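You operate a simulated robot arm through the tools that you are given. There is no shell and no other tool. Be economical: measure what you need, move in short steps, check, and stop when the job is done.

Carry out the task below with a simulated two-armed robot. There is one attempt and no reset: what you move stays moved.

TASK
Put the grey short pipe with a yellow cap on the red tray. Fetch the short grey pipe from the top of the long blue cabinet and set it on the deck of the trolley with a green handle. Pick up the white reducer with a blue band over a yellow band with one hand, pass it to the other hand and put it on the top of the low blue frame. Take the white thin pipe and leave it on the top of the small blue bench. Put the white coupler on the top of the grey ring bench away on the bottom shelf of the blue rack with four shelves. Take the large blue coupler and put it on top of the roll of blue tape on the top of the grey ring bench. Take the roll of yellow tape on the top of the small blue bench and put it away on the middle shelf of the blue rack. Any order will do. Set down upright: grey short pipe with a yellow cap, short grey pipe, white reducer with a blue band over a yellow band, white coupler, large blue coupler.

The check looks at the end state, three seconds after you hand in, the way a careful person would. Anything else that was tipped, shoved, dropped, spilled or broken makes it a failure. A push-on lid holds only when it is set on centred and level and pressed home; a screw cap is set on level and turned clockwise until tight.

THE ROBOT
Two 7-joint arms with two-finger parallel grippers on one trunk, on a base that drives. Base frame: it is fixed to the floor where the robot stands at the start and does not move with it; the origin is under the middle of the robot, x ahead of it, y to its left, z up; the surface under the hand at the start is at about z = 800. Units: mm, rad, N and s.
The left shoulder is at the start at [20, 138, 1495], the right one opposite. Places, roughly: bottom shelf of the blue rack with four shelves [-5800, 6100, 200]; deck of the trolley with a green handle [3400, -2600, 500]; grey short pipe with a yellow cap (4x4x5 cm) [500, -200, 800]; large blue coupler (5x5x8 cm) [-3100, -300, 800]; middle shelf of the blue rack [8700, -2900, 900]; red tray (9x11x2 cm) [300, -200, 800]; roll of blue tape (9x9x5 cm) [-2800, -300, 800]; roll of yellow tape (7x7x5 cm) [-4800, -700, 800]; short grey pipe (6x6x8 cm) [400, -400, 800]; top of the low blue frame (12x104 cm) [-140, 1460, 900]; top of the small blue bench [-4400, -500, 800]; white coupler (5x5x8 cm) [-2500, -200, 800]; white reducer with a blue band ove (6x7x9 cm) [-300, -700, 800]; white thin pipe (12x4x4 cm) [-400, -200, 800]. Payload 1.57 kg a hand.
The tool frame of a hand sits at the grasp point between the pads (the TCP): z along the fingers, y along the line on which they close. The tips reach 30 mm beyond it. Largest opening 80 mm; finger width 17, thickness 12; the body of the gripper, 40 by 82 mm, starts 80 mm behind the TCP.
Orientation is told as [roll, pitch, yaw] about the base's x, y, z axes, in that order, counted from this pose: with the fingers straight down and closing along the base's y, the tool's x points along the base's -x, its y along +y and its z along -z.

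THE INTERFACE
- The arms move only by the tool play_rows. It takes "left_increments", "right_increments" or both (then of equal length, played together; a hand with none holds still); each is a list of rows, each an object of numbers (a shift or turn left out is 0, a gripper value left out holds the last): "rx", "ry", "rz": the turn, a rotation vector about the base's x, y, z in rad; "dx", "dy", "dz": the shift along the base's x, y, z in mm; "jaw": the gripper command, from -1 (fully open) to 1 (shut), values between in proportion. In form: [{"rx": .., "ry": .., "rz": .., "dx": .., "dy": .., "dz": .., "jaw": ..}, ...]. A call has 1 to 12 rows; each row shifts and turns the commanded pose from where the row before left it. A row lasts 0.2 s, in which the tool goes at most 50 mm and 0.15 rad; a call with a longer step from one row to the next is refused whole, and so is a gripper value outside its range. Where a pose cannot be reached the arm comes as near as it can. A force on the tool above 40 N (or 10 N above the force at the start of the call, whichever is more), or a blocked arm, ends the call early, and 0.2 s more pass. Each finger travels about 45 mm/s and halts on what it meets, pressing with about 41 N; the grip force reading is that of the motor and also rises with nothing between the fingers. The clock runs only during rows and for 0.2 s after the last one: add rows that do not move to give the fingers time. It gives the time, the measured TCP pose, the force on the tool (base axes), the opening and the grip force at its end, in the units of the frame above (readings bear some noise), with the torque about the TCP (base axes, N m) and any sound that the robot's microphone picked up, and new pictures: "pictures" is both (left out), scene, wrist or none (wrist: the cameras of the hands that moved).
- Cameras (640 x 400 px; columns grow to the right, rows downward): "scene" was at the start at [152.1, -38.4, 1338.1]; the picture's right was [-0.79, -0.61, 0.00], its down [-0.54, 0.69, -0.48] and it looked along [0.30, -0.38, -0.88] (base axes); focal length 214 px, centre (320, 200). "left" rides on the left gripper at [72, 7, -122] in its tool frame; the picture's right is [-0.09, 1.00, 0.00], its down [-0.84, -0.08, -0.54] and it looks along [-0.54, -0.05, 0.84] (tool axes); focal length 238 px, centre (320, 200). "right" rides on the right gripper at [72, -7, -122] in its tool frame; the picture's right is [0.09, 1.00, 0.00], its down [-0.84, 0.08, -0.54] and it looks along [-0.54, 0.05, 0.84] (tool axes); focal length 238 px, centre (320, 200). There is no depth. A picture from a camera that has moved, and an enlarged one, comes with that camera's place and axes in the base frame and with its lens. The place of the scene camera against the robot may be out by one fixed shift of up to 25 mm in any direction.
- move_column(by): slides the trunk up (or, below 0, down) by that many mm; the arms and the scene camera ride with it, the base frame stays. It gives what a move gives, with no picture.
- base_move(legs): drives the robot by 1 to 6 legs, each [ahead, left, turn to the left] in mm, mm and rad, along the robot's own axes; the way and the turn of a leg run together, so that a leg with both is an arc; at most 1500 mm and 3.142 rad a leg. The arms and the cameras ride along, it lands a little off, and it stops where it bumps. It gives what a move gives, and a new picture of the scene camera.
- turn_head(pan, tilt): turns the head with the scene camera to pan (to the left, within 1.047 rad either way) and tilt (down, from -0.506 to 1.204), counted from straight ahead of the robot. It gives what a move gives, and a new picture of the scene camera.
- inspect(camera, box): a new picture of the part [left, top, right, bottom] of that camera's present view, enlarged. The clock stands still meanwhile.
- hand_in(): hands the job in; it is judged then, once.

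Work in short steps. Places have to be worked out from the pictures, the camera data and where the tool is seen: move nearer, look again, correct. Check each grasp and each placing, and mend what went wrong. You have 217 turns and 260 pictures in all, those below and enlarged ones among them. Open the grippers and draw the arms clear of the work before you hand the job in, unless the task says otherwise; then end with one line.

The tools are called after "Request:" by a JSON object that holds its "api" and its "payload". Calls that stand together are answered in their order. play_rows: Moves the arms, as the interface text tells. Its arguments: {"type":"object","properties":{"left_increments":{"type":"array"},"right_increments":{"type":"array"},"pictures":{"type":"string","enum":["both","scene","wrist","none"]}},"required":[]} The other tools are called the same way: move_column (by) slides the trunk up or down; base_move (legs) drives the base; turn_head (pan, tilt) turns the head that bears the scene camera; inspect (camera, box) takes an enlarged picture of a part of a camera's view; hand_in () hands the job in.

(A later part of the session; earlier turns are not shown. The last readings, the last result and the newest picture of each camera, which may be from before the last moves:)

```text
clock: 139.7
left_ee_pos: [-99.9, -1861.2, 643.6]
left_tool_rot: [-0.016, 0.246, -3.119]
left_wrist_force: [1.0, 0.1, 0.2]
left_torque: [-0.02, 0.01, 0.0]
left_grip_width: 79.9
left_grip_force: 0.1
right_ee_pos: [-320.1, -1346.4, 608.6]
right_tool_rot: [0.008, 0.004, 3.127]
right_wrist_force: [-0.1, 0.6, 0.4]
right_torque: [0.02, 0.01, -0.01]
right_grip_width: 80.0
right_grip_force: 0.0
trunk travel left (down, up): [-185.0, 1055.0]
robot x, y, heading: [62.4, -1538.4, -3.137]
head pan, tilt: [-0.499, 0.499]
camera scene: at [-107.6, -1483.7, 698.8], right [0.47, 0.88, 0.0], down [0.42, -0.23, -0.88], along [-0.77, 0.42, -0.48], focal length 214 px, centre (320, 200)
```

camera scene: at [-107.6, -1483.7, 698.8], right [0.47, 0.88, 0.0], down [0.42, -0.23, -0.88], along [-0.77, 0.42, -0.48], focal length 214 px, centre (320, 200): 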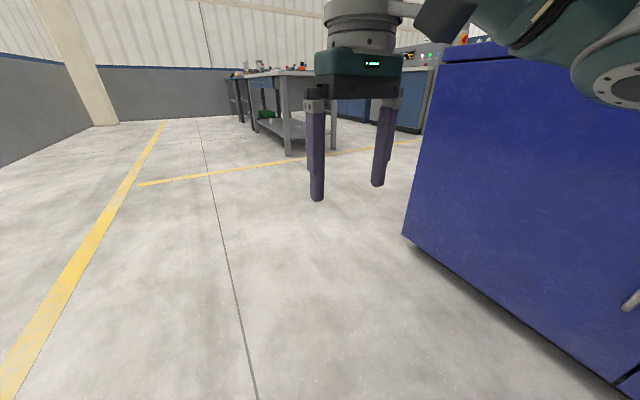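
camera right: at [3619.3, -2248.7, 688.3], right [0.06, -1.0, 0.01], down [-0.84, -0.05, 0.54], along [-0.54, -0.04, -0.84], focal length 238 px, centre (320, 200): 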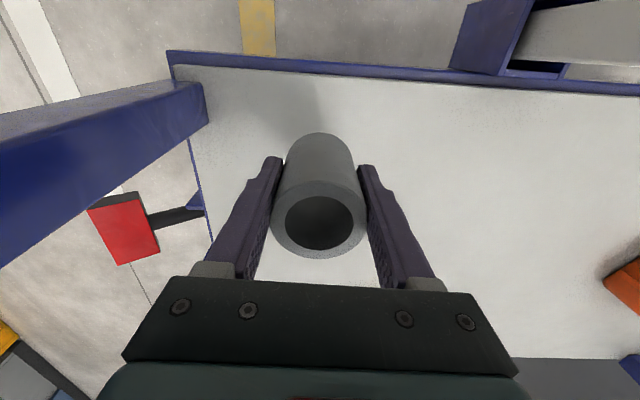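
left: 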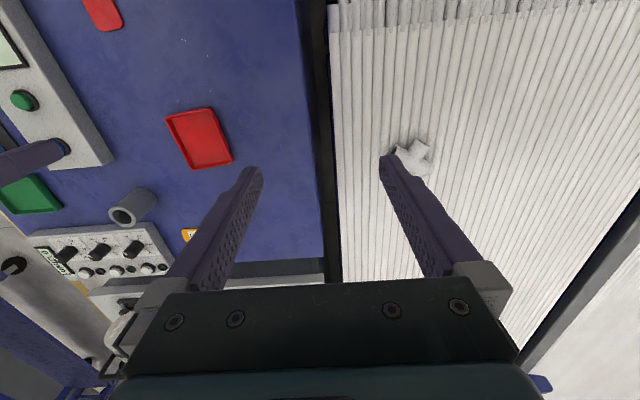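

The trunk call was refused, yet the drive passed clear. I now raise the trunk in two steps.

Request:
{"api": "move_column", "payload": {"by": 400}}

Request:
{"api": "move_column", "payload": {"by": 150}}

Request:
{"api": "base_move", "payload": {"legs": [[400, 0, -1.571]]}}

Request:
{"api": "turn_head", "payload": {"pan": 0.0, "tilt": 0.7}}

```text
clock: 143.6
left_ee_pos: [-98.5, -1861.4, 1043.5]
left_tool_rot: [-0.016, 0.245, -3.119]
left_wrist_force: [-0.1, 0.2, -0.5]
left_torque: [0.03, 0.02, 0.01]
left_grip_width: 80.1
left_grip_force: 0.1
right_ee_pos: [-320.1, -1346.0, 1008.9]
right_tool_rot: [0.009, 0.003, 3.128]
right_wrist_force: [0.8, 0.0, 0.0]
right_torque: [0.01, 0.0, 0.0]
right_grip_width: 80.1
right_grip_force: 0.0
trunk travel left (down, up): [-585.0, 655.0]
robot x, y, heading: [61.2, -1535.1, -3.139]
head pan, tilt: [-0.499, 0.499]
```

```text
clock: 145.3
left_ee_pos: [-98.9, -1860.8, 1192.9]
left_tool_rot: [-0.017, 0.246, -3.118]
left_wrist_force: [-0.2, 0.6, -0.3]
left_torque: [0.01, 0.0, -0.01]
left_grip_width: 80.1
left_grip_force: 0.1
right_ee_pos: [-319.1, -1346.3, 1158.2]
right_tool_rot: [0.008, 0.004, 3.128]
right_wrist_force: [0.0, 0.2, -0.5]
right_torque: [-0.01, -0.02, 0.0]
right_grip_width: 80.1
right_grip_force: 0.1
trunk travel left (down, up): [-735.0, 505.0]
robot x, y, heading: [61.4, -1537.6, -3.138]
head pan, tilt: [-0.499, 0.499]
```

```text
clock: 149.5
left_ee_pos: [-521.4, -1131.1, 1194.0]
left_tool_rot: [-0.016, 0.244, 1.601]
left_wrist_force: [0.0, -0.1, 0.0]
left_torque: [0.0, 0.01, -0.01]
left_grip_width: 79.9
left_grip_force: 0.0
right_ee_pos: [-8.3, -904.3, 1158.4]
right_tool_rot: [0.009, 0.003, 1.566]
right_wrist_force: [0.1, -0.3, 0.2]
right_torque: [-0.04, 0.01, -0.02]
right_grip_width: 80.0
right_grip_force: 0.0
trunk travel left (down, up): [-735.0, 505.0]
robot x, y, heading: [-196.8, -1287.3, 1.587]
head pan, tilt: [-0.499, 0.499]
cut short: leg 1
camera scene: at [-144.6, -1093.1, 1248.8], right [0.88, -0.47, 0.0], down [-0.22, -0.42, -0.88], along [0.41, 0.78, -0.48], focal length 214 px, centre (320, 200)
```

scene: 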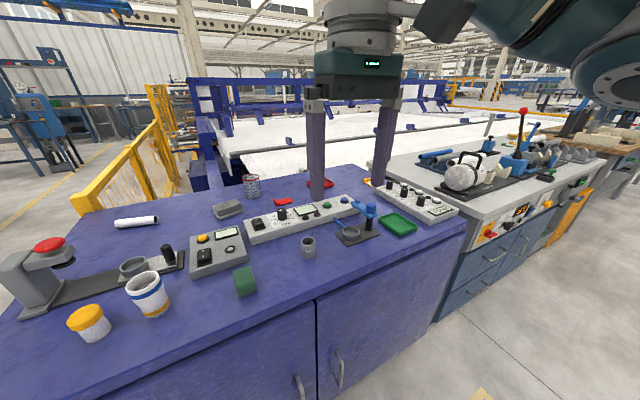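

```text
clock: 150.4
left_ee_pos: [-520.9, -1130.5, 1194.0]
left_tool_rot: [-0.017, 0.245, 1.601]
left_wrist_force: [0.2, 0.1, 0.2]
left_torque: [0.0, 0.01, -0.02]
left_grip_width: 80.0
left_grip_force: 0.0
right_ee_pos: [-9.2, -905.6, 1159.2]
right_tool_rot: [0.009, 0.003, 1.566]
right_wrist_force: [0.5, 0.1, 0.9]
right_torque: [0.01, 0.01, 0.02]
right_grip_width: 79.9
right_grip_force: 0.1
trunk travel left (down, up): [-735.0, 505.0]
robot x, y, heading: [-200.3, -1284.6, 1.587]
head pan, tilt: [0.0, 0.7]
camera scene: at [-188.2, -1088.7, 1231.2], right [1.0, 0.01, 0.0], down [0.01, -0.64, -0.77], along [-0.01, 0.77, -0.64], focal length 214 px, centre (320, 200)
```

scene: 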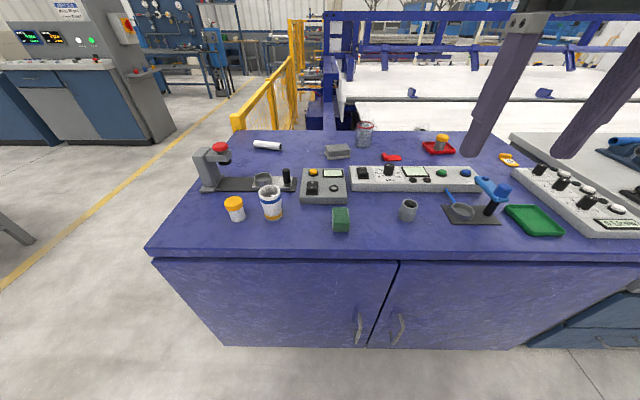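

The control boxes and tools on the cabinet are undisturbed. The reducer is around (-335,-625) and the thin pipe around (-433,-210). I test driving closer to the cabinet.

Request:
{"api": "base_move", "payload": {"legs": [[150, 0, 0]]}}

```text
clock: 151.8
left_ee_pos: [-522.6, -983.2, 1193.2]
left_tool_rot: [-0.015, 0.247, 1.601]
left_wrist_force: [-0.6, -0.8, -0.1]
left_torque: [0.0, -0.03, 0.0]
left_grip_width: 79.8
left_grip_force: 0.1
right_ee_pos: [-9.5, -757.6, 1157.7]
right_tool_rot: [0.009, 0.005, 1.564]
right_wrist_force: [0.7, 0.1, -0.4]
right_torque: [-0.01, -0.02, 0.01]
right_grip_width: 80.0
right_grip_force: 0.0
trunk travel left (down, up): [-735.0, 505.0]
robot x, y, heading: [-197.2, -1138.2, 1.584]
head pan, tilt: [0.0, 0.7]
camera scene: at [-189.9, -941.7, 1231.1], right [1.0, 0.01, 0.0], down [0.01, -0.64, -0.76], along [-0.01, 0.76, -0.64], focal length 214 px, centre (320, 200)
```

scene: 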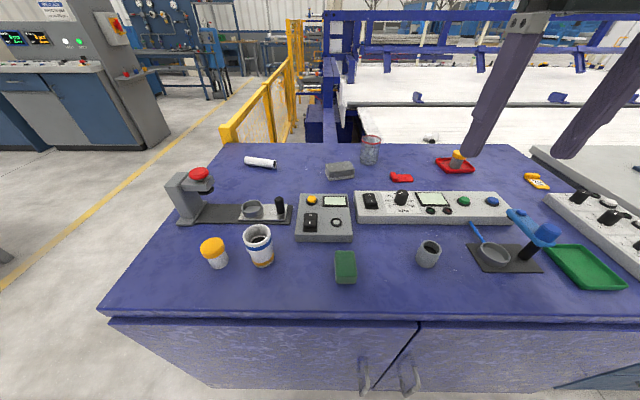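

The base still moves freely. The reducer is near (-327,-645). I bring the left arm to a good posture: forward first, then upright.

Request:
{"api": "play_rows", "payload": {"left_increments": [{"dy": 40, "dz": -10}, {"dy": 40, "dz": -10}, {"dy": 40, "dz": -10}, {"dy": 35, "rx": 0.08}, {"rx": 0.08}, {"rx": 0.087}, {"dx": 20}, {"dx": 20}, {}], "pictures": "none"}}

```text
clock: 153.8
left_ee_pos: [-482.8, -828.1, 1163.8]
left_tool_rot: [-0.024, -0.002, 1.601]
left_wrist_force: [0.6, -0.2, -0.7]
left_torque: [-0.01, 0.0, 0.0]
left_grip_width: 79.8
left_grip_force: 0.1
right_ee_pos: [-10.1, -758.1, 1158.4]
right_tool_rot: [0.01, 0.002, 1.566]
right_wrist_force: [-0.1, 0.8, -0.1]
right_torque: [0.02, -0.01, -0.01]
right_grip_width: 79.9
right_grip_force: 0.1
trunk travel left (down, up): [-735.0, 505.0]
robot x, y, heading: [-194.5, -1141.2, 1.583]
head pan, tilt: [0.0, 0.7]
```

Now base 100 ahead, trunk down 150, left hand over the reducer, then look with the wrist camera.

Request:
{"api": "base_move", "payload": {"legs": [[100, 0, 0]]}}

Request:
{"api": "move_column", "payload": {"by": -150}}

Request:
{"api": "play_rows", "payload": {"left_increments": [{"dx": 35, "dy": 20}, {"dx": 35, "dy": 20}, {"dx": 35, "dy": 15}, {"dx": 35, "dy": 10}, {"dx": 15, "dy": 5}, {}], "pictures": "both"}}

```text
clock: 154.9
left_ee_pos: [-483.1, -729.5, 1164.8]
left_tool_rot: [-0.023, -0.004, 1.602]
left_wrist_force: [-0.7, -0.8, -0.3]
left_torque: [0.01, -0.02, -0.03]
left_grip_width: 80.1
left_grip_force: 0.0
right_ee_pos: [-10.8, -661.3, 1158.1]
right_tool_rot: [0.008, 0.003, 1.565]
right_wrist_force: [-0.6, 0.6, -0.7]
right_torque: [0.0, -0.02, -0.01]
right_grip_width: 80.2
right_grip_force: 0.0
trunk travel left (down, up): [-735.0, 505.0]
robot x, y, heading: [-200.3, -1042.9, 1.587]
head pan, tilt: [0.0, 0.7]
camera scene: at [-191.4, -844.6, 1231.1], right [1.0, 0.01, 0.0], down [0.01, -0.64, -0.76], along [-0.01, 0.76, -0.64], focal length 214 px, centre (320, 200)
```

scene: 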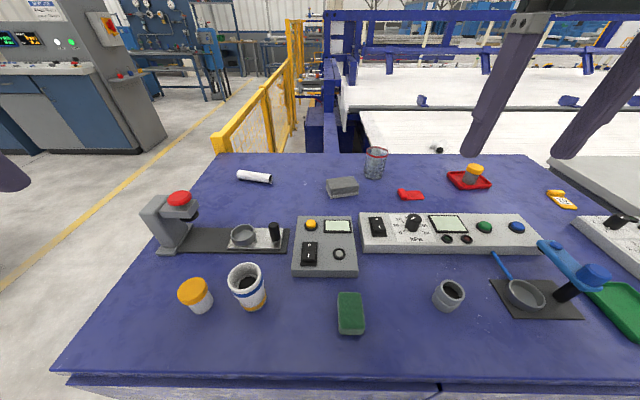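

```text
clock: 156.7
left_ee_pos: [-483.7, -730.5, 1014.1]
left_tool_rot: [-0.024, -0.003, 1.6]
left_wrist_force: [0.1, -0.1, 0.1]
left_torque: [0.0, -0.02, 0.01]
left_grip_width: 80.0
left_grip_force: 0.0
right_ee_pos: [-10.7, -660.3, 1008.5]
right_tool_rot: [0.008, 0.004, 1.566]
right_wrist_force: [0.8, -0.1, -0.6]
right_torque: [0.0, 0.0, -0.01]
right_grip_width: 80.0
right_grip_force: 0.2
trunk travel left (down, up): [-585.0, 655.0]
robot x, y, heading: [-201.3, -1041.0, 1.583]
head pan, tilt: [0.0, 0.7]
```

```text
clock: 158.1
left_ee_pos: [-329.5, -663.2, 1013.9]
left_tool_rot: [-0.022, -0.002, 1.601]
left_wrist_force: [-0.3, -0.7, 0.0]
left_torque: [0.01, 0.04, -0.01]
left_grip_width: 79.7
left_grip_force: 0.1
right_ee_pos: [-10.9, -661.1, 1007.0]
right_tool_rot: [0.008, 0.002, 1.566]
right_wrist_force: [0.1, -0.5, -0.4]
right_torque: [0.01, 0.02, 0.02]
right_grip_width: 80.0
right_grip_force: 0.0
trunk travel left (down, up): [-585.0, 655.0]
robot x, y, heading: [-200.7, -1046.3, 1.59]
head pan, tilt: [0.0, 0.7]
camera scene: at [-191.4, -844.6, 1081.1], right [1.0, 0.01, 0.0], down [0.01, -0.64, -0.76], along [-0.01, 0.76, -0.64], focal length 214 px, centre (320, 200)
camera left: at [-336.9, -734.9, 1137.6], right [-1.0, 0.06, -0.02], down [0.04, 0.84, 0.54], along [0.05, 0.54, -0.84], focal length 238 px, centre (320, 200)
```

scene: 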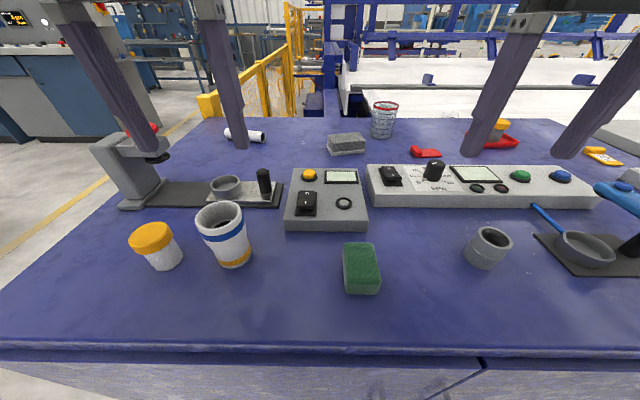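
left: 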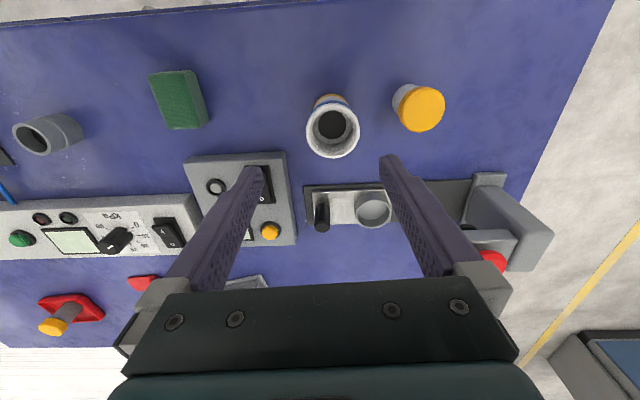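

The reducer's rim is centred near (-341,-661); the yellow-capped cup beside it leaves about 17 mm of clearance. I align and go partly down to check.

Request:
{"api": "play_rows", "payload": {"left_increments": [{"dx": -11, "dy": 2, "ry": 0.022}, {"dz": -35}, {"dz": -35}, {}], "pictures": "wrist"}}

```text
clock: 159.1
left_ee_pos: [-339.6, -658.0, 944.1]
left_tool_rot: [-0.002, -0.001, 1.601]
left_wrist_force: [-0.5, -0.2, -0.2]
left_torque: [0.01, 0.0, 0.01]
left_grip_width: 80.1
left_grip_force: 0.1
right_ee_pos: [-11.0, -661.8, 1008.7]
right_tool_rot: [0.009, 0.003, 1.567]
right_wrist_force: [-0.4, 0.1, 0.4]
right_torque: [0.02, -0.03, -0.02]
right_grip_width: 80.1
right_grip_force: 0.1
trunk travel left (down, up): [-585.0, 655.0]
robot x, y, heading: [-204.6, -1042.5, 1.584]
head pan, tilt: [0.0, 0.7]
camera left: at [-344.7, -730.7, 1066.8], right [-1.0, 0.06, 0.0], down [0.05, 0.84, 0.54], along [0.03, 0.54, -0.84], focal length 238 px, centre (320, 200)
```

left: 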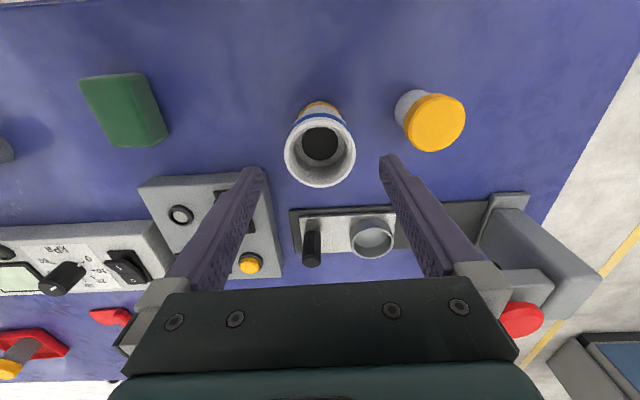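

Aligned. I descend to z 874 and close.

Request:
{"api": "play_rows", "payload": {"left_increments": [{"dx": -1.5, "dy": -2, "dz": -30}, {"dz": -30}, {"dz": -10}, {}, {"jaw": 1}, {}, {}, {}, {}], "pictures": "both"}}

```text
clock: 161.1
left_ee_pos: [-341.6, -659.2, 873.7]
left_tool_rot: [0.0, -0.001, 1.601]
left_wrist_force: [-0.1, 1.0, 0.0]
left_torque: [-0.01, 0.02, 0.01]
left_grip_width: 54.0
left_grip_force: 40.8
right_ee_pos: [-11.2, -661.5, 1007.4]
right_tool_rot: [0.009, 0.003, 1.565]
right_wrist_force: [-0.8, 0.0, 0.1]
right_torque: [0.03, 0.01, -0.01]
right_grip_width: 79.9
right_grip_force: 0.1
trunk travel left (down, up): [-585.0, 655.0]
robot x, y, heading: [-200.2, -1040.7, 1.582]
head pan, tilt: [0.0, 0.7]
camera scene: at [-191.4, -844.6, 1081.1], right [1.0, 0.01, 0.0], down [0.01, -0.64, -0.76], along [-0.01, 0.76, -0.64], focal length 214 px, centre (320, 200)
camera left: at [-346.2, -732.3, 995.9], right [-1.0, 0.06, 0.0], down [0.05, 0.84, 0.54], along [0.03, 0.54, -0.84], focal length 238 px, centre (320, 200)
```

scene: 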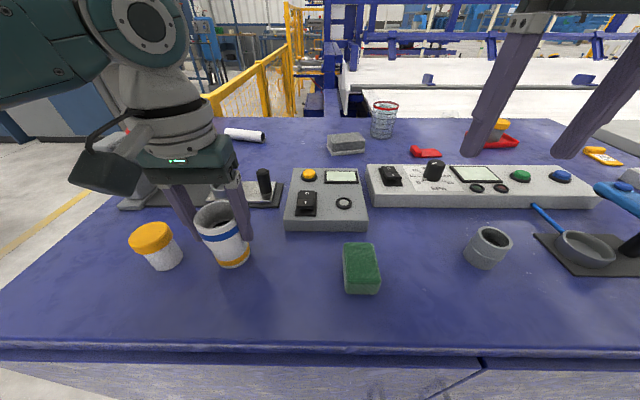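
left: 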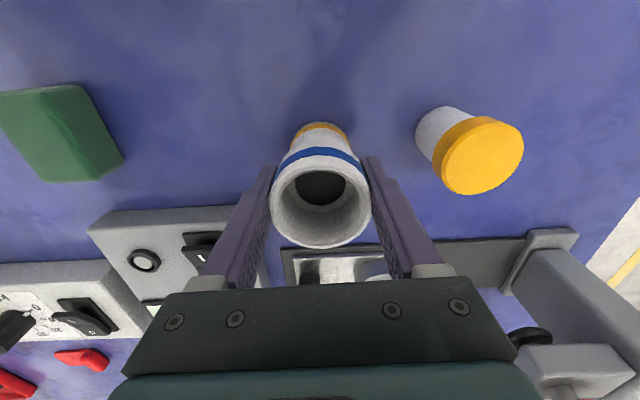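

Gripped at 54 mm. I lift it, and at the same time begin to yaw the right hand by -90° so it can receive from the side.

Request:
{"api": "play_rows", "payload": {"left_increments": [{"dz": 20}, {"dz": 35}, {"dz": 35}, {"dz": 35}, {"dz": 35}, {}, {}, {}, {}, {}, {}], "right_increments": [{"dz": 20}, {"dz": 20}, {"rz": -0.143}, {"rz": -0.143}, {"rz": -0.143}, {"rz": -0.143}, {"rz": -0.143}, {"rz": -0.143}, {"rz": -0.143}, {"rz": -0.143}, {}], "pictures": "scene"}}

```text
clock: 163.5
left_ee_pos: [-340.2, -660.3, 1034.0]
left_tool_rot: [0.001, -0.001, 1.6]
left_wrist_force: [-0.6, 0.2, -1.1]
left_torque: [-0.02, 0.02, 0.0]
left_grip_width: 54.2
left_grip_force: 40.4
right_ee_pos: [-11.1, -662.1, 1049.4]
right_tool_rot: [0.008, 0.005, 0.419]
right_wrist_force: [-1.0, 0.9, -0.6]
right_torque: [-0.04, 0.0, -0.02]
right_grip_width: 80.0
right_grip_force: 0.1
trunk travel left (down, up): [-585.0, 655.0]
robot x, y, heading: [-197.7, -1041.3, 1.581]
head pan, tilt: [0.0, 0.7]
camera scene: at [-191.4, -844.6, 1081.1], right [1.0, 0.01, 0.0], down [0.01, -0.64, -0.76], along [-0.01, 0.76, -0.64], focal length 214 px, centre (320, 200)
```

scene: 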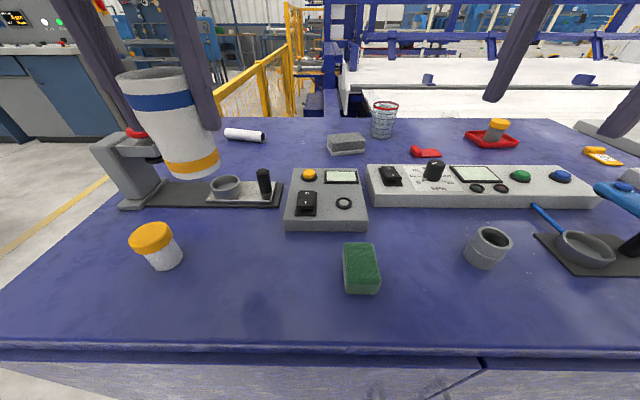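

Lift is fine. I complete the yaw and tilt the right hand toward pointing left, moving it inward.

Request:
{"api": "play_rows", "payload": {"right_increments": [{"rz": -0.14}, {"rz": -0.14}, {"rz": -0.14}, {"ry": 0.14, "dx": -15}, {"ry": 0.14, "dx": -15}, {"ry": 0.14, "dx": -15}, {"ry": 0.14, "dx": -15}, {"ry": 0.14, "dx": -15}, {"ry": 0.14, "dx": -15}, {}], "pictures": "scene"}}

```text
clock: 165.7
left_ee_pos: [-339.3, -660.2, 1033.3]
left_tool_rot: [0.001, -0.002, 1.599]
left_wrist_force: [0.0, 0.1, 0.7]
left_torque: [0.01, 0.02, 0.0]
left_grip_width: 54.1
left_grip_force: 41.5
right_ee_pos: [-101.0, -661.0, 1047.5]
right_tool_rot: [0.011, 0.845, 0.002]
right_wrist_force: [-0.2, -0.4, 0.6]
right_torque: [-0.02, 0.01, 0.01]
right_grip_width: 80.2
right_grip_force: 0.0
trunk travel left (down, up): [-585.0, 655.0]
robot x, y, heading: [-199.6, -1044.4, 1.582]
head pan, tilt: [0.0, 0.7]
camera scene: at [-191.4, -844.6, 1081.1], right [1.0, 0.01, 0.0], down [0.01, -0.64, -0.76], along [-0.01, 0.76, -0.64], focal length 214 px, centre (320, 200)
```

scene: 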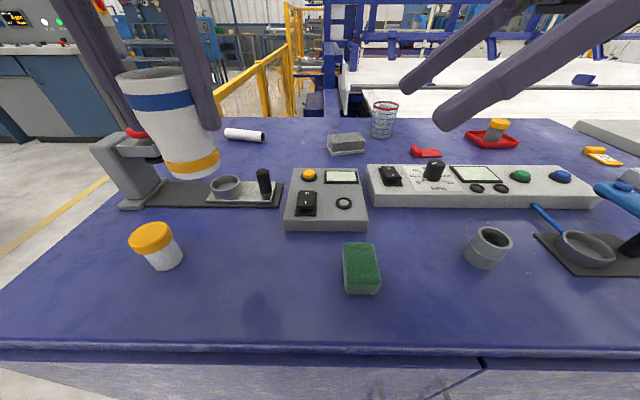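

Works. I finish the tilt to horizontal.

Request:
{"api": "play_rows", "payload": {"right_increments": [{"ry": 0.145, "dx": -12}, {"ry": 0.145, "dx": -12}, {"ry": 0.145, "dx": -12}, {"ry": 0.145, "dx": -12}, {"ry": 0.145, "dx": -12}, {"dz": -30}, {"dz": -25}, {}], "pictures": "both"}}

```text
clock: 167.5
left_ee_pos: [-340.5, -660.4, 1034.0]
left_tool_rot: [-0.002, 0.0, 1.601]
left_wrist_force: [0.8, -0.1, -1.3]
left_torque: [0.0, 0.02, -0.03]
left_grip_width: 54.3
left_grip_force: 40.6
right_ee_pos: [-160.4, -661.6, 992.6]
right_tool_rot: [0.936, 1.569, 0.927]
right_wrist_force: [-0.2, 0.8, 0.0]
right_torque: [-0.05, 0.03, 0.02]
right_grip_width: 80.1
right_grip_force: 0.0
trunk travel left (down, up): [-585.0, 655.0]
robot x, y, heading: [-201.6, -1040.0, 1.581]
head pan, tilt: [0.0, 0.7]
camera scene: at [-191.4, -844.6, 1081.1], right [1.0, 0.01, 0.0], down [0.01, -0.64, -0.76], along [-0.01, 0.76, -0.64], focal length 214 px, centre (320, 200)
camera right: at [-39.4, -669.8, 1064.4], right [0.01, 1.0, 0.09], down [0.54, 0.07, -0.84], along [-0.84, 0.06, -0.54], focal length 238 px, centre (320, 200)
```

scene: 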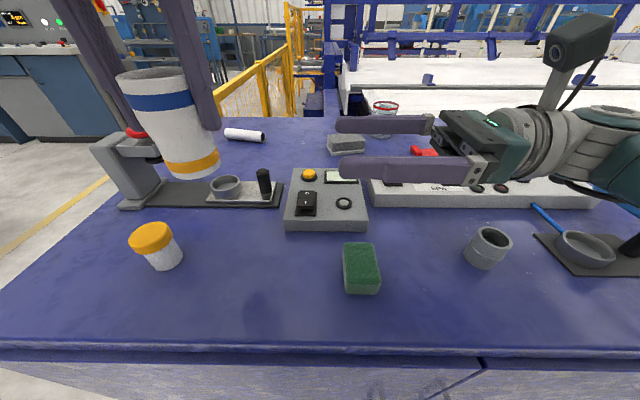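
right: 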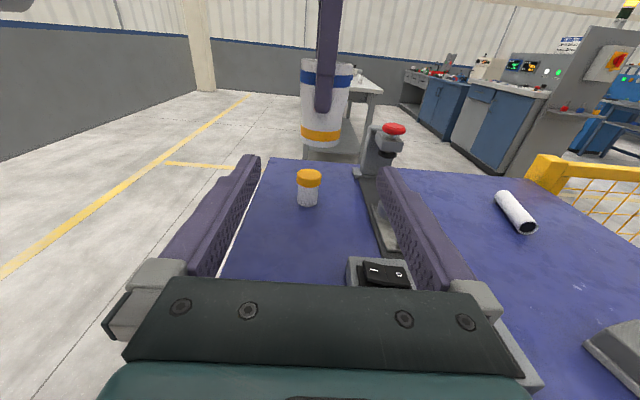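

The right hand points horizontally at the reducer. I close the distance to 50 mm and check the heights.

Request:
{"api": "play_rows", "payload": {"left_increments": [{"dx": 20}, {"dx": 20}, {"dx": 20}, {}], "right_increments": [{"dx": -25, "dz": -6}, {"dx": -25}, {"dx": -20}, {}], "pictures": "both"}}

```text
clock: 168.5
left_ee_pos: [-279.8, -661.9, 1033.9]
left_tool_rot: [0.0, -0.001, 1.6]
left_wrist_force: [-0.2, -0.1, -1.2]
left_torque: [0.0, -0.03, -0.01]
left_grip_width: 54.2
left_grip_force: 40.8
right_ee_pos: [-231.5, -659.4, 986.8]
right_tool_rot: [0.52, 1.567, 0.508]
right_wrist_force: [-0.1, -0.1, 0.3]
right_torque: [-0.02, 0.0, 0.03]
right_grip_width: 80.1
right_grip_force: 0.1
trunk travel left (down, up): [-585.0, 655.0]
robot x, y, heading: [-198.0, -1039.6, 1.582]
head pan, tilt: [0.0, 0.7]
camera scene: at [-191.4, -844.7, 1081.1], right [1.0, 0.01, 0.0], down [0.01, -0.64, -0.76], along [-0.01, 0.76, -0.64], focal length 214 px, centre (320, 200)
camera right: at [-110.6, -668.1, 1058.2], right [0.01, 1.0, 0.09], down [0.54, 0.07, -0.84], along [-0.84, 0.06, -0.54], focal length 238 px, centre (320, 200)
camera left: at [-284.6, -734.2, 1157.0], right [-1.0, 0.06, 0.0], down [0.05, 0.84, 0.54], along [0.03, 0.54, -0.84], focal length 238 px, centre (320, 200)
```

scene: 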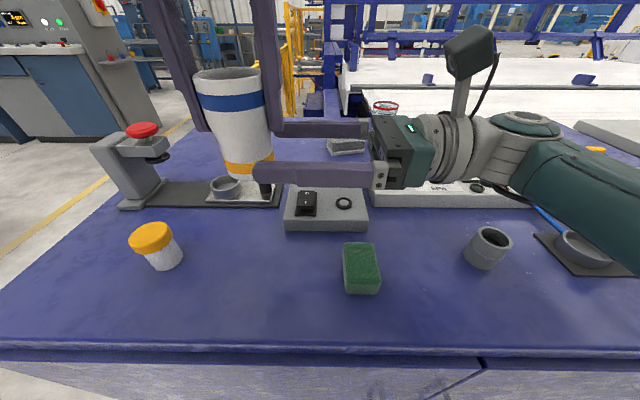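
right: 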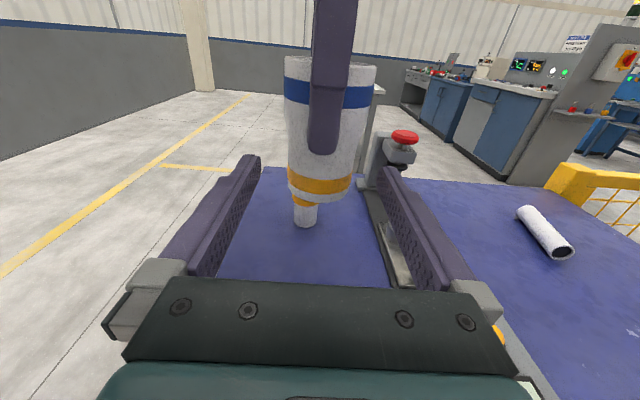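
left: 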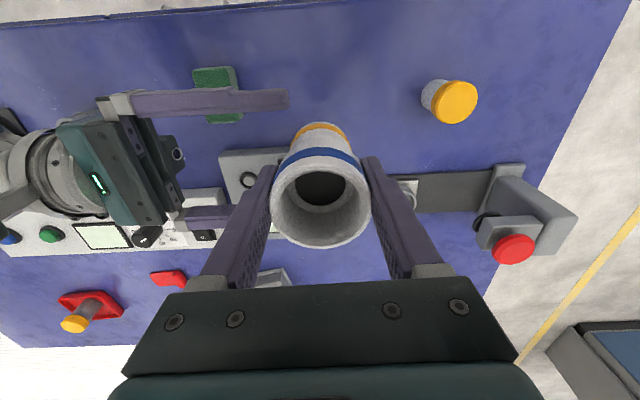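

Heights fit: the right fingers are level with the yellow band, below the left fingertips. I advance the final 48 mm and close the right hand.

Request:
{"api": "play_rows", "payload": {"right_increments": [{"dx": -16, "dy": -1}, {"dx": -16, "dy": -1}, {"dx": -16}, {}, {"jaw": 1}, {}, {}, {}, {}], "pictures": "both"}}

```text
clock: 170.5
left_ee_pos: [-280.0, -663.1, 1033.7]
left_tool_rot: [-0.002, 0.004, 1.599]
left_wrist_force: [3.5, -27.2, 6.1]
left_torque: [-0.67, 0.09, -0.27]
left_grip_width: 54.3
left_grip_force: 41.1
right_ee_pos: [-279.2, -660.6, 987.3]
right_tool_rot: [0.265, 1.567, 0.25]
right_wrist_force: [-3.8, 27.6, -5.1]
right_torque: [-0.52, -0.3, 0.19]
right_grip_width: 48.2
right_grip_force: 40.5
trunk travel left (down, up): [-585.0, 655.0]
robot x, y, heading: [-196.7, -1044.1, 1.581]
head pan, tilt: [0.0, 0.7]
camera scene: at [-191.4, -844.6, 1081.1], right [1.0, 0.01, 0.0], down [0.01, -0.64, -0.76], along [-0.01, 0.76, -0.64], focal length 214 px, centre (320, 200)
camera right: at [-157.6, -669.7, 1059.0], right [0.02, 1.0, 0.09], down [0.55, 0.07, -0.83], along [-0.84, 0.06, -0.54], focal length 238 px, centre (320, 200)
```

scene: 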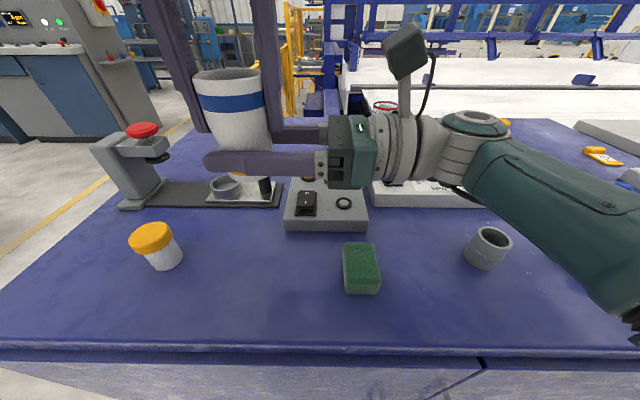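
right: 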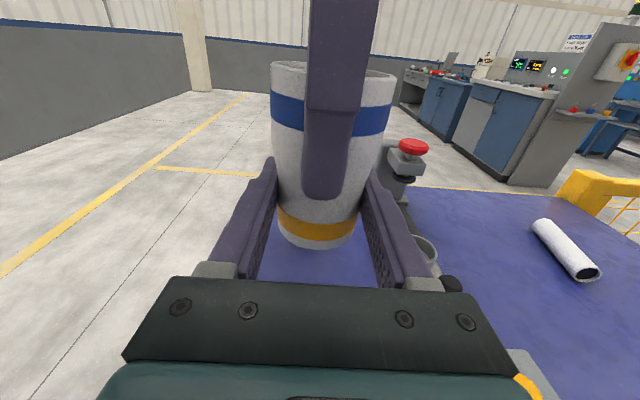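

Both hold it, with 27 N between them. I ease the right hand by 1.5 mm in +y, open the left hand and lift it away.

Request:
{"api": "play_rows", "payload": {"right_increments": [{"dy": 1.5}, {}, {}, {}, {}, {}, {}, {}], "left_increments": [{}, {"jaw": -1}, {}, {}, {"dz": 20}, {"dz": 30}, {"dz": 40}, {"dz": 40}], "pictures": "both"}}

```text
clock: 172.4
left_ee_pos: [-284.2, -675.0, 1094.7]
left_tool_rot: [0.003, 0.199, 1.617]
left_wrist_force: [-0.2, -0.6, 0.0]
left_torque: [0.02, 0.0, 0.03]
left_grip_width: 80.1
left_grip_force: 0.1
right_ee_pos: [-278.9, -660.4, 986.9]
right_tool_rot: [0.474, 1.568, 0.465]
right_wrist_force: [-0.2, -0.4, -0.6]
right_torque: [0.01, 0.01, 0.01]
right_grip_width: 48.0
right_grip_force: 40.9
trunk travel left (down, up): [-585.0, 655.0]
robot x, y, heading: [-202.2, -1044.2, 1.581]
head pan, tilt: [0.0, 0.7]
stopped in row 8 (left hand): the arm was blocked; the commanded pose is now the measured one
camera scene: at [-191.4, -844.7, 1081.1], right [1.0, 0.01, 0.0], down [0.01, -0.64, -0.76], along [-0.01, 0.76, -0.64], focal length 214 px, centre (320, 200)
camera right: at [-157.9, -669.6, 1059.0], right [0.01, 1.0, 0.09], down [0.54, 0.07, -0.84], along [-0.84, 0.06, -0.54], focal length 238 px, centre (320, 200)
camera left: at [-289.5, -722.9, 1229.8], right [-1.0, 0.04, -0.01], down [0.04, 0.93, 0.37], along [0.03, 0.36, -0.93], focal length 238 px, centre (320, 200)
```

scene: 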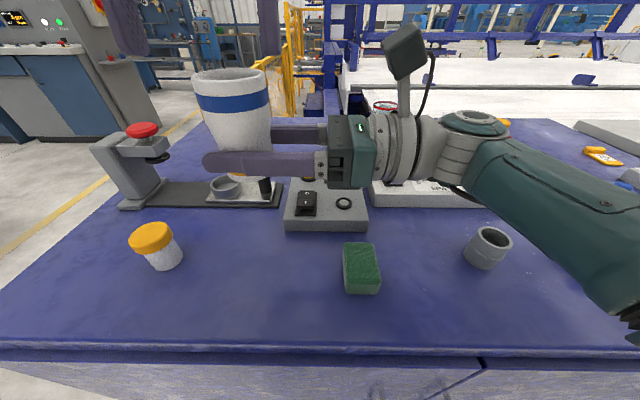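
right: 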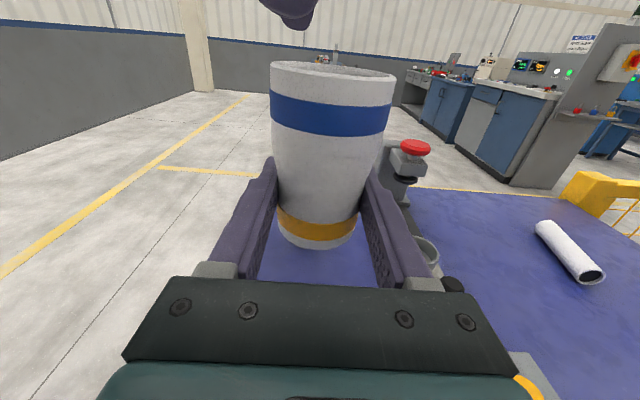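
left: 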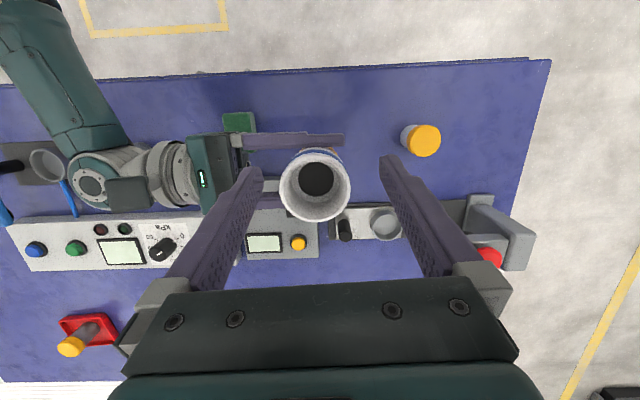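

The right hand now holds the reducer alone. I move the left hand clear to the side and straighten it.

Request:
{"api": "play_rows", "payload": {"left_increments": [{"dx": -30}, {"dx": -40}, {"dx": -40}, {"rx": 0.066, "dz": -20, "dy": 10}, {"rx": 0.066, "dz": -20, "dy": 10}, {"rx": 0.066, "dz": -20}, {}], "pictures": "none"}}

Request:
{"api": "base_move", "payload": {"legs": [[80, 70, 0]]}}

```text
clock: 174.0
left_ee_pos: [-396.5, -656.9, 1035.9]
left_tool_rot: [-0.007, -0.003, 1.618]
left_wrist_force: [0.1, 0.5, 1.0]
left_torque: [-0.01, 0.02, -0.02]
left_grip_width: 80.0
left_grip_force: 0.0
right_ee_pos: [-278.8, -661.7, 987.9]
right_tool_rot: [0.606, 1.568, 0.598]
right_wrist_force: [0.3, 0.0, 0.4]
right_torque: [0.04, 0.01, -0.02]
right_grip_width: 48.1
right_grip_force: 40.7
trunk travel left (down, up): [-585.0, 655.0]
robot x, y, heading: [-200.8, -1044.6, 1.583]
head pan, tilt: [0.0, 0.7]
```

```text
clock: 175.2
left_ee_pos: [-465.3, -576.5, 1036.6]
left_tool_rot: [-0.007, 0.0, 1.618]
left_wrist_force: [0.3, 0.9, 0.5]
left_torque: [0.01, -0.02, 0.0]
left_grip_width: 79.8
left_grip_force: 0.0
right_ee_pos: [-347.8, -582.7, 986.9]
right_tool_rot: [0.57, 1.568, 0.563]
right_wrist_force: [0.0, -0.1, 0.6]
right_torque: [-0.02, 0.02, 0.0]
right_grip_width: 47.7
right_grip_force: 40.5
trunk travel left (down, up): [-585.0, 655.0]
robot x, y, heading: [-273.9, -962.8, 1.583]
head pan, tilt: [0.0, 0.7]
camera scene: at [-262.1, -765.4, 1081.2], right [1.0, 0.01, 0.0], down [0.01, -0.64, -0.77], along [-0.01, 0.76, -0.64], focal length 214 px, centre (320, 200)
```

scene: 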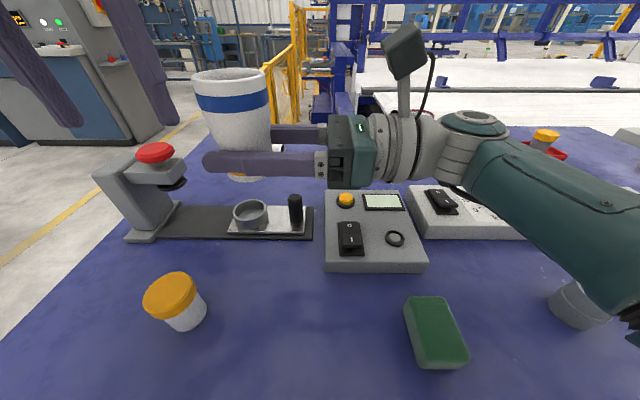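

The base moves freely. I drive 300 ahead; the hands stay above everything (tips at about 1000).

Request:
{"api": "base_move", "payload": {"legs": [[300, 0, 0]]}}

```text
clock: 177.2
left_ee_pos: [-469.8, -282.2, 1035.1]
left_tool_rot: [-0.006, 0.001, 1.618]
left_wrist_force: [0.2, -0.3, -0.6]
left_torque: [-0.01, -0.01, 0.01]
left_grip_width: 80.0
left_grip_force: 0.1
right_ee_pos: [-353.3, -288.0, 986.8]
right_tool_rot: [0.392, 1.568, 0.385]
right_wrist_force: [-0.1, -0.3, -0.3]
right_torque: [-0.02, 0.0, -0.03]
right_grip_width: 47.7
right_grip_force: 41.0
trunk travel left (down, up): [-585.0, 655.0]
robot x, y, heading: [-276.3, -665.1, 1.584]
head pan, tilt: [0.0, 0.7]
camera scene: at [-266.1, -470.7, 1081.1], right [1.0, 0.01, 0.0], down [0.01, -0.64, -0.77], along [-0.01, 0.76, -0.64], focal length 214 px, centre (320, 200)
```

scene: 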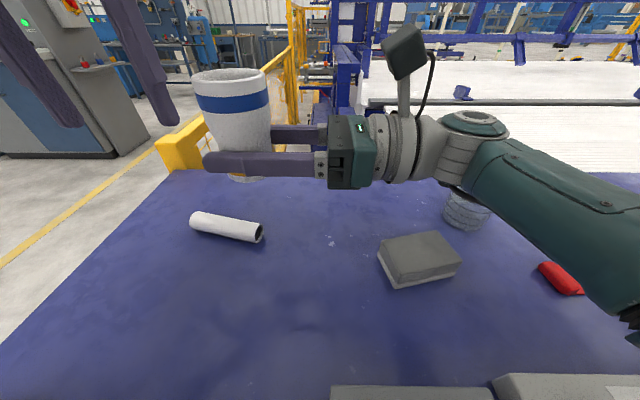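

The thin pipe lies from about (-490,-205) to (-364,-239). I move the right hand 120 mm aside and yaw the left hand by +1.26 to close across it.

Request:
{"api": "play_rows", "payload": {"right_increments": [{"dx": 40}, {"dx": 40}, {"dx": 40}, {}, {}, {}, {}, {}, {}, {}, {}, {}], "left_increments": [{}, {}, {"rz": 0.14}, {"rz": 0.14}, {"rz": 0.14}, {"rz": 0.14}, {"rz": 0.14}, {"rz": 0.14}, {"rz": 0.14}, {"rz": 0.14}, {"rz": 0.14, "dx": 40}, {"dy": 40}], "pictures": "both"}}

```text
clock: 179.8
left_ee_pos: [-431.1, -241.9, 1036.4]
left_tool_rot: [-0.007, -0.002, 2.88]
left_wrist_force: [-0.5, -0.5, 0.8]
left_torque: [0.01, -0.03, -0.01]
left_grip_width: 79.9
left_grip_force: 0.0
right_ee_pos: [-235.0, -287.5, 985.5]
right_tool_rot: [0.413, 1.566, 0.407]
right_wrist_force: [0.1, 0.0, 0.2]
right_torque: [0.03, -0.01, 0.0]
right_grip_width: 47.7
right_grip_force: 40.8
trunk travel left (down, up): [-585.0, 655.0]
robot x, y, heading: [-277.5, -668.9, 1.583]
head pan, tilt: [0.0, 0.7]
camera scene: at [-266.0, -470.6, 1081.2], right [1.0, 0.01, 0.0], down [0.01, -0.64, -0.77], along [-0.01, 0.77, -0.64], focal length 214 px, centre (320, 200)
camera right: at [-113.1, -295.9, 1058.2], right [0.01, 1.0, 0.09], down [0.55, 0.07, -0.84], along [-0.84, 0.06, -0.54], focal length 238 px, centre (320, 200)
camera left: at [-362.9, -268.7, 1159.4], right [-0.35, -0.94, -0.01], down [-0.79, 0.29, 0.54], along [-0.51, 0.19, -0.84], focal length 238 px, centre (320, 200)
```

scene: 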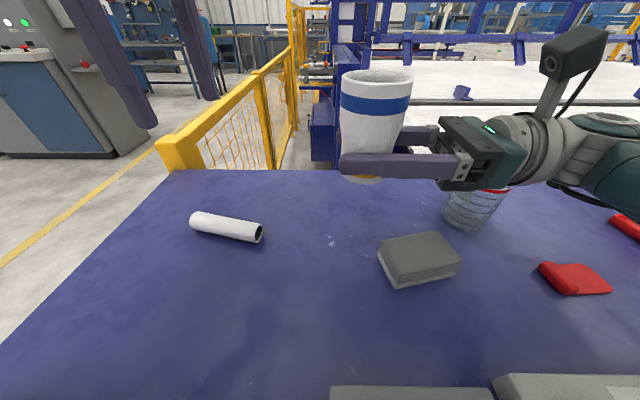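
right: 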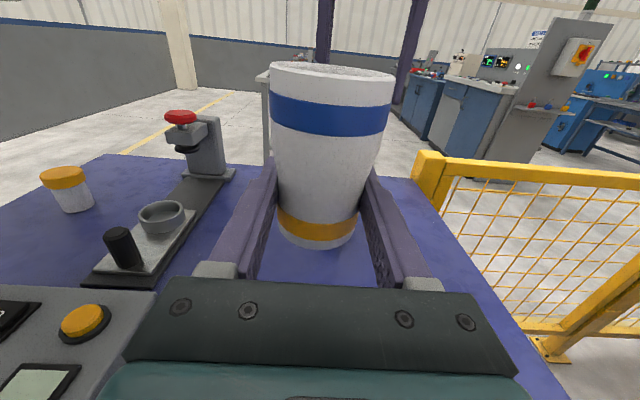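
left: 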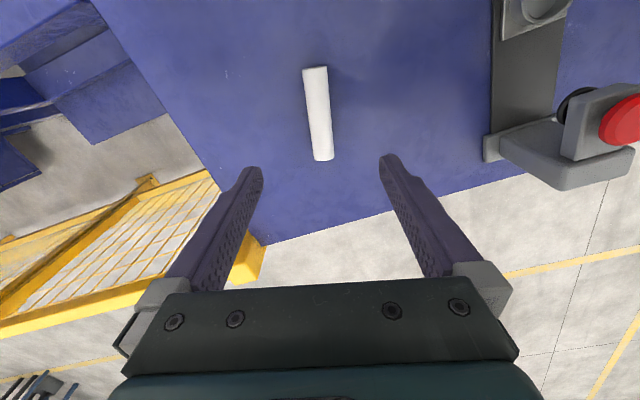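

The hand is aligned with the pipe. I descend to z 835 above its middle and close.

Request:
{"api": "play_rows", "payload": {"left_increments": [{"dx": -6, "dy": 3, "dz": -40}, {"dz": -40}, {"dz": -40}, {"dz": -40}, {"dz": -25}, {"dz": -15}, {}], "pictures": "wrist"}}

```text
clock: 181.4
left_ee_pos: [-436.8, -241.0, 835.2]
left_tool_rot: [-0.008, -0.001, 2.877]
left_wrist_force: [0.6, 0.5, -0.7]
left_torque: [0.0, 0.04, 0.0]
left_grip_width: 80.1
left_grip_force: 0.0
right_ee_pos: [-233.5, -287.1, 985.5]
right_tool_rot: [0.344, 1.567, 0.334]
right_wrist_force: [-0.5, -0.3, 0.0]
right_torque: [0.0, 0.02, -0.04]
right_grip_width: 47.7
right_grip_force: 40.5
trunk travel left (down, up): [-585.0, 655.0]
robot x, y, heading: [-276.5, -671.3, 1.581]
head pan, tilt: [0.0, 0.7]
camera left: at [-369.5, -266.3, 958.1], right [-0.35, -0.94, -0.01], down [-0.79, 0.29, 0.54], along [-0.51, 0.19, -0.84], focal length 238 px, centre (320, 200)
```

left: 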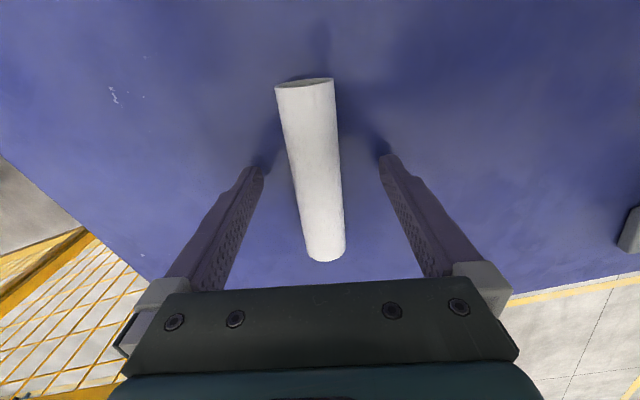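

The pipe is between the fingers. Close and lift.

Request:
{"api": "play_rows", "payload": {"left_increments": [{"jaw": 1}, {}, {}, {}, {}, {"dz": 20}, {"dz": 40}, {"dz": 40}, {"dz": 40}, {"dz": 40}, {}], "pictures": "wrist"}}

```text
clock: 183.8
left_ee_pos: [-436.5, -238.4, 1015.6]
left_tool_rot: [-0.005, -0.001, 2.878]
left_wrist_force: [0.1, -0.5, -0.9]
left_torque: [0.02, 0.0, 0.04]
left_grip_width: 30.0
left_grip_force: 39.6
right_ee_pos: [-234.0, -287.9, 986.1]
right_tool_rot: [0.308, 1.567, 0.298]
right_wrist_force: [-1.0, -0.8, 0.1]
right_torque: [-0.01, -0.02, 0.0]
right_grip_width: 47.6
right_grip_force: 40.8
trunk travel left (down, up): [-585.0, 655.0]
robot x, y, heading: [-278.9, -669.4, 1.588]
head pan, tilt: [0.0, 0.7]
camera left: at [-368.9, -264.2, 1138.3], right [-0.35, -0.94, -0.01], down [-0.79, 0.29, 0.54], along [-0.51, 0.19, -0.84], focal length 238 px, centre (320, 200)
```

left: 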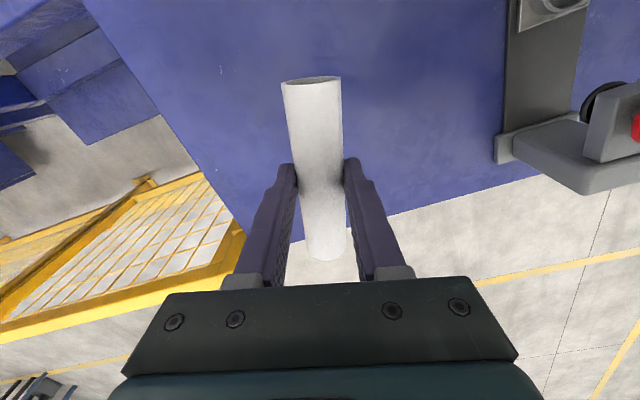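

The pipe is held (30 mm). Next the reducer goes to the low blue frame ahead; I raise the trunk 80 for clearance over the basket and drive toward it.

Request:
{"api": "move_column", "payload": {"by": 80}}

Request:
{"api": "base_move", "payload": {"legs": [[950, -100, 0]]}}

```text
clock: 184.9
left_ee_pos: [-435.3, -238.2, 1094.9]
left_tool_rot: [-0.007, -0.001, 2.879]
left_wrist_force: [0.9, 0.3, 0.3]
left_torque: [0.0, -0.02, -0.01]
left_grip_width: 30.0
left_grip_force: 39.0
right_ee_pos: [-233.1, -288.9, 1067.6]
right_tool_rot: [0.272, 1.567, 0.263]
right_wrist_force: [0.2, -0.9, -0.8]
right_torque: [0.01, 0.02, 0.0]
right_grip_width: 48.1
right_grip_force: 41.2
trunk travel left (down, up): [-665.0, 575.0]
robot x, y, heading: [-275.9, -670.6, 1.585]
head pan, tilt: [0.0, 0.7]
```

```text
clock: 189.9
left_ee_pos: [-345.2, 703.7, 1094.1]
left_tool_rot: [-0.006, 0.001, 2.872]
left_wrist_force: [0.0, 0.4, 0.5]
left_torque: [0.01, -0.04, 0.01]
left_grip_width: 29.8
left_grip_force: 39.3
right_ee_pos: [-144.0, 654.0, 1065.9]
right_tool_rot: [0.248, 1.567, 0.233]
right_wrist_force: [0.7, -0.2, -1.7]
right_torque: [-0.02, -0.02, 0.02]
right_grip_width: 48.1
right_grip_force: 41.2
trunk travel left (down, up): [-665.0, 575.0]
robot x, y, heading: [-187.6, 275.6, 1.583]
head pan, tilt: [0.0, 0.7]
camera scene: at [-176.4, 470.9, 1161.1], right [1.0, 0.01, 0.0], down [0.01, -0.64, -0.76], along [-0.01, 0.76, -0.64], focal length 214 px, centre (320, 200)
```

scene: 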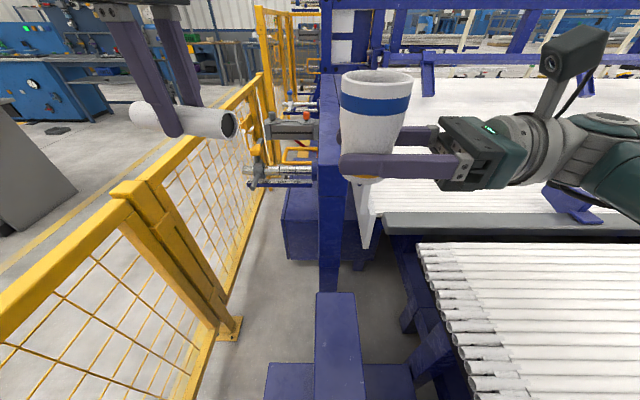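

The frame is right ahead. I enlarge that part to find its near end.

Request:
{"api": "inspect", "payload": {"camera": "scene", "box": [250, 40, 410, 300]}}

Request:
{"api": "turn_head", "payload": {"pan": 0.3, "tilt": 0.5}}

```text
1.54 times, centred on (330, 170) of scene
camera zoom: at [-176.4, 470.9, 1161.1], right [1.0, 0.01, 0.0], down [0.01, -0.64, -0.76], along [-0.01, 0.76, -0.64], focal length 330 px, centre (305, 246)
```

zoom: 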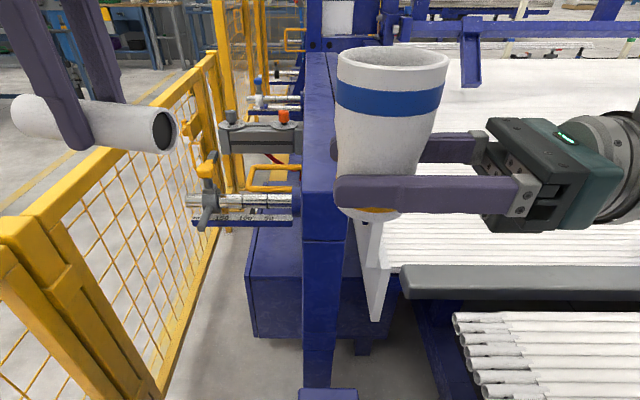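

```text
clock: 190.7
left_ee_pos: [-344.9, 705.0, 1094.6]
left_tool_rot: [-0.006, 0.001, 2.872]
left_wrist_force: [0.3, 0.4, -0.3]
left_torque: [0.0, -0.02, -0.01]
left_grip_width: 29.6
left_grip_force: 38.6
right_ee_pos: [-143.5, 653.0, 1065.8]
right_tool_rot: [0.218, 1.567, 0.206]
right_wrist_force: [-1.3, -0.4, -1.3]
right_torque: [-0.02, -0.02, 0.02]
right_grip_width: 47.9
right_grip_force: 41.3
trunk travel left (down, up): [-665.0, 575.0]
robot x, y, heading: [-184.8, 269.6, 1.577]
head pan, tilt: [0.3, 0.499]
camera scene: at [-203.3, 472.6, 1178.8], right [0.95, 0.3, 0.0], down [0.15, -0.46, -0.88], along [-0.27, 0.84, -0.48], focal length 214 px, centre (320, 200)
```

scene: 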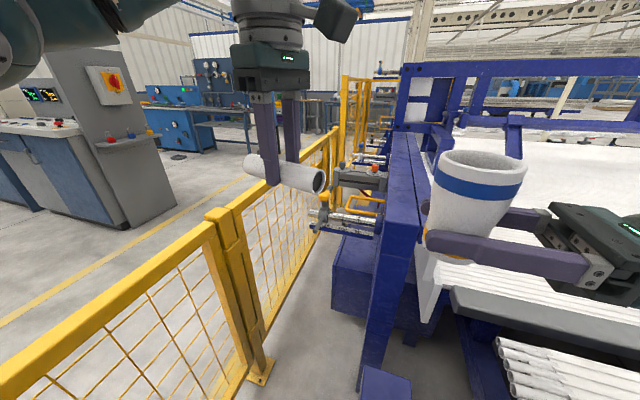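

Request:
{"api": "inspect", "payload": {"camera": "scene", "box": [340, 110, 480, 310]}}

```text
2.00 times, centred on (410, 210) of scene
camera zoom: at [-203.3, 472.6, 1178.8], right [0.95, 0.3, 0.0], down [0.15, -0.46, -0.88], along [-0.27, 0.84, -0.48], focal length 429 px, centre (140, 180)
```

zoom: 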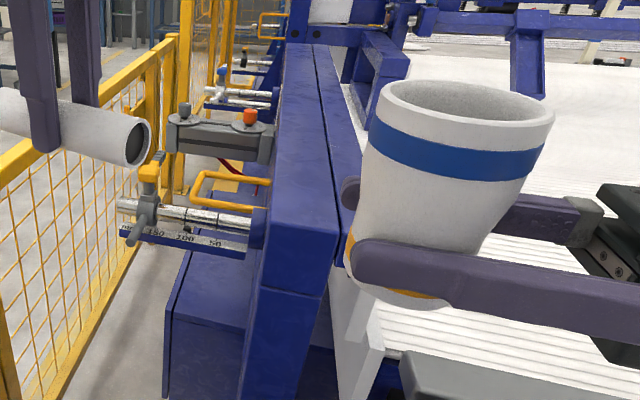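

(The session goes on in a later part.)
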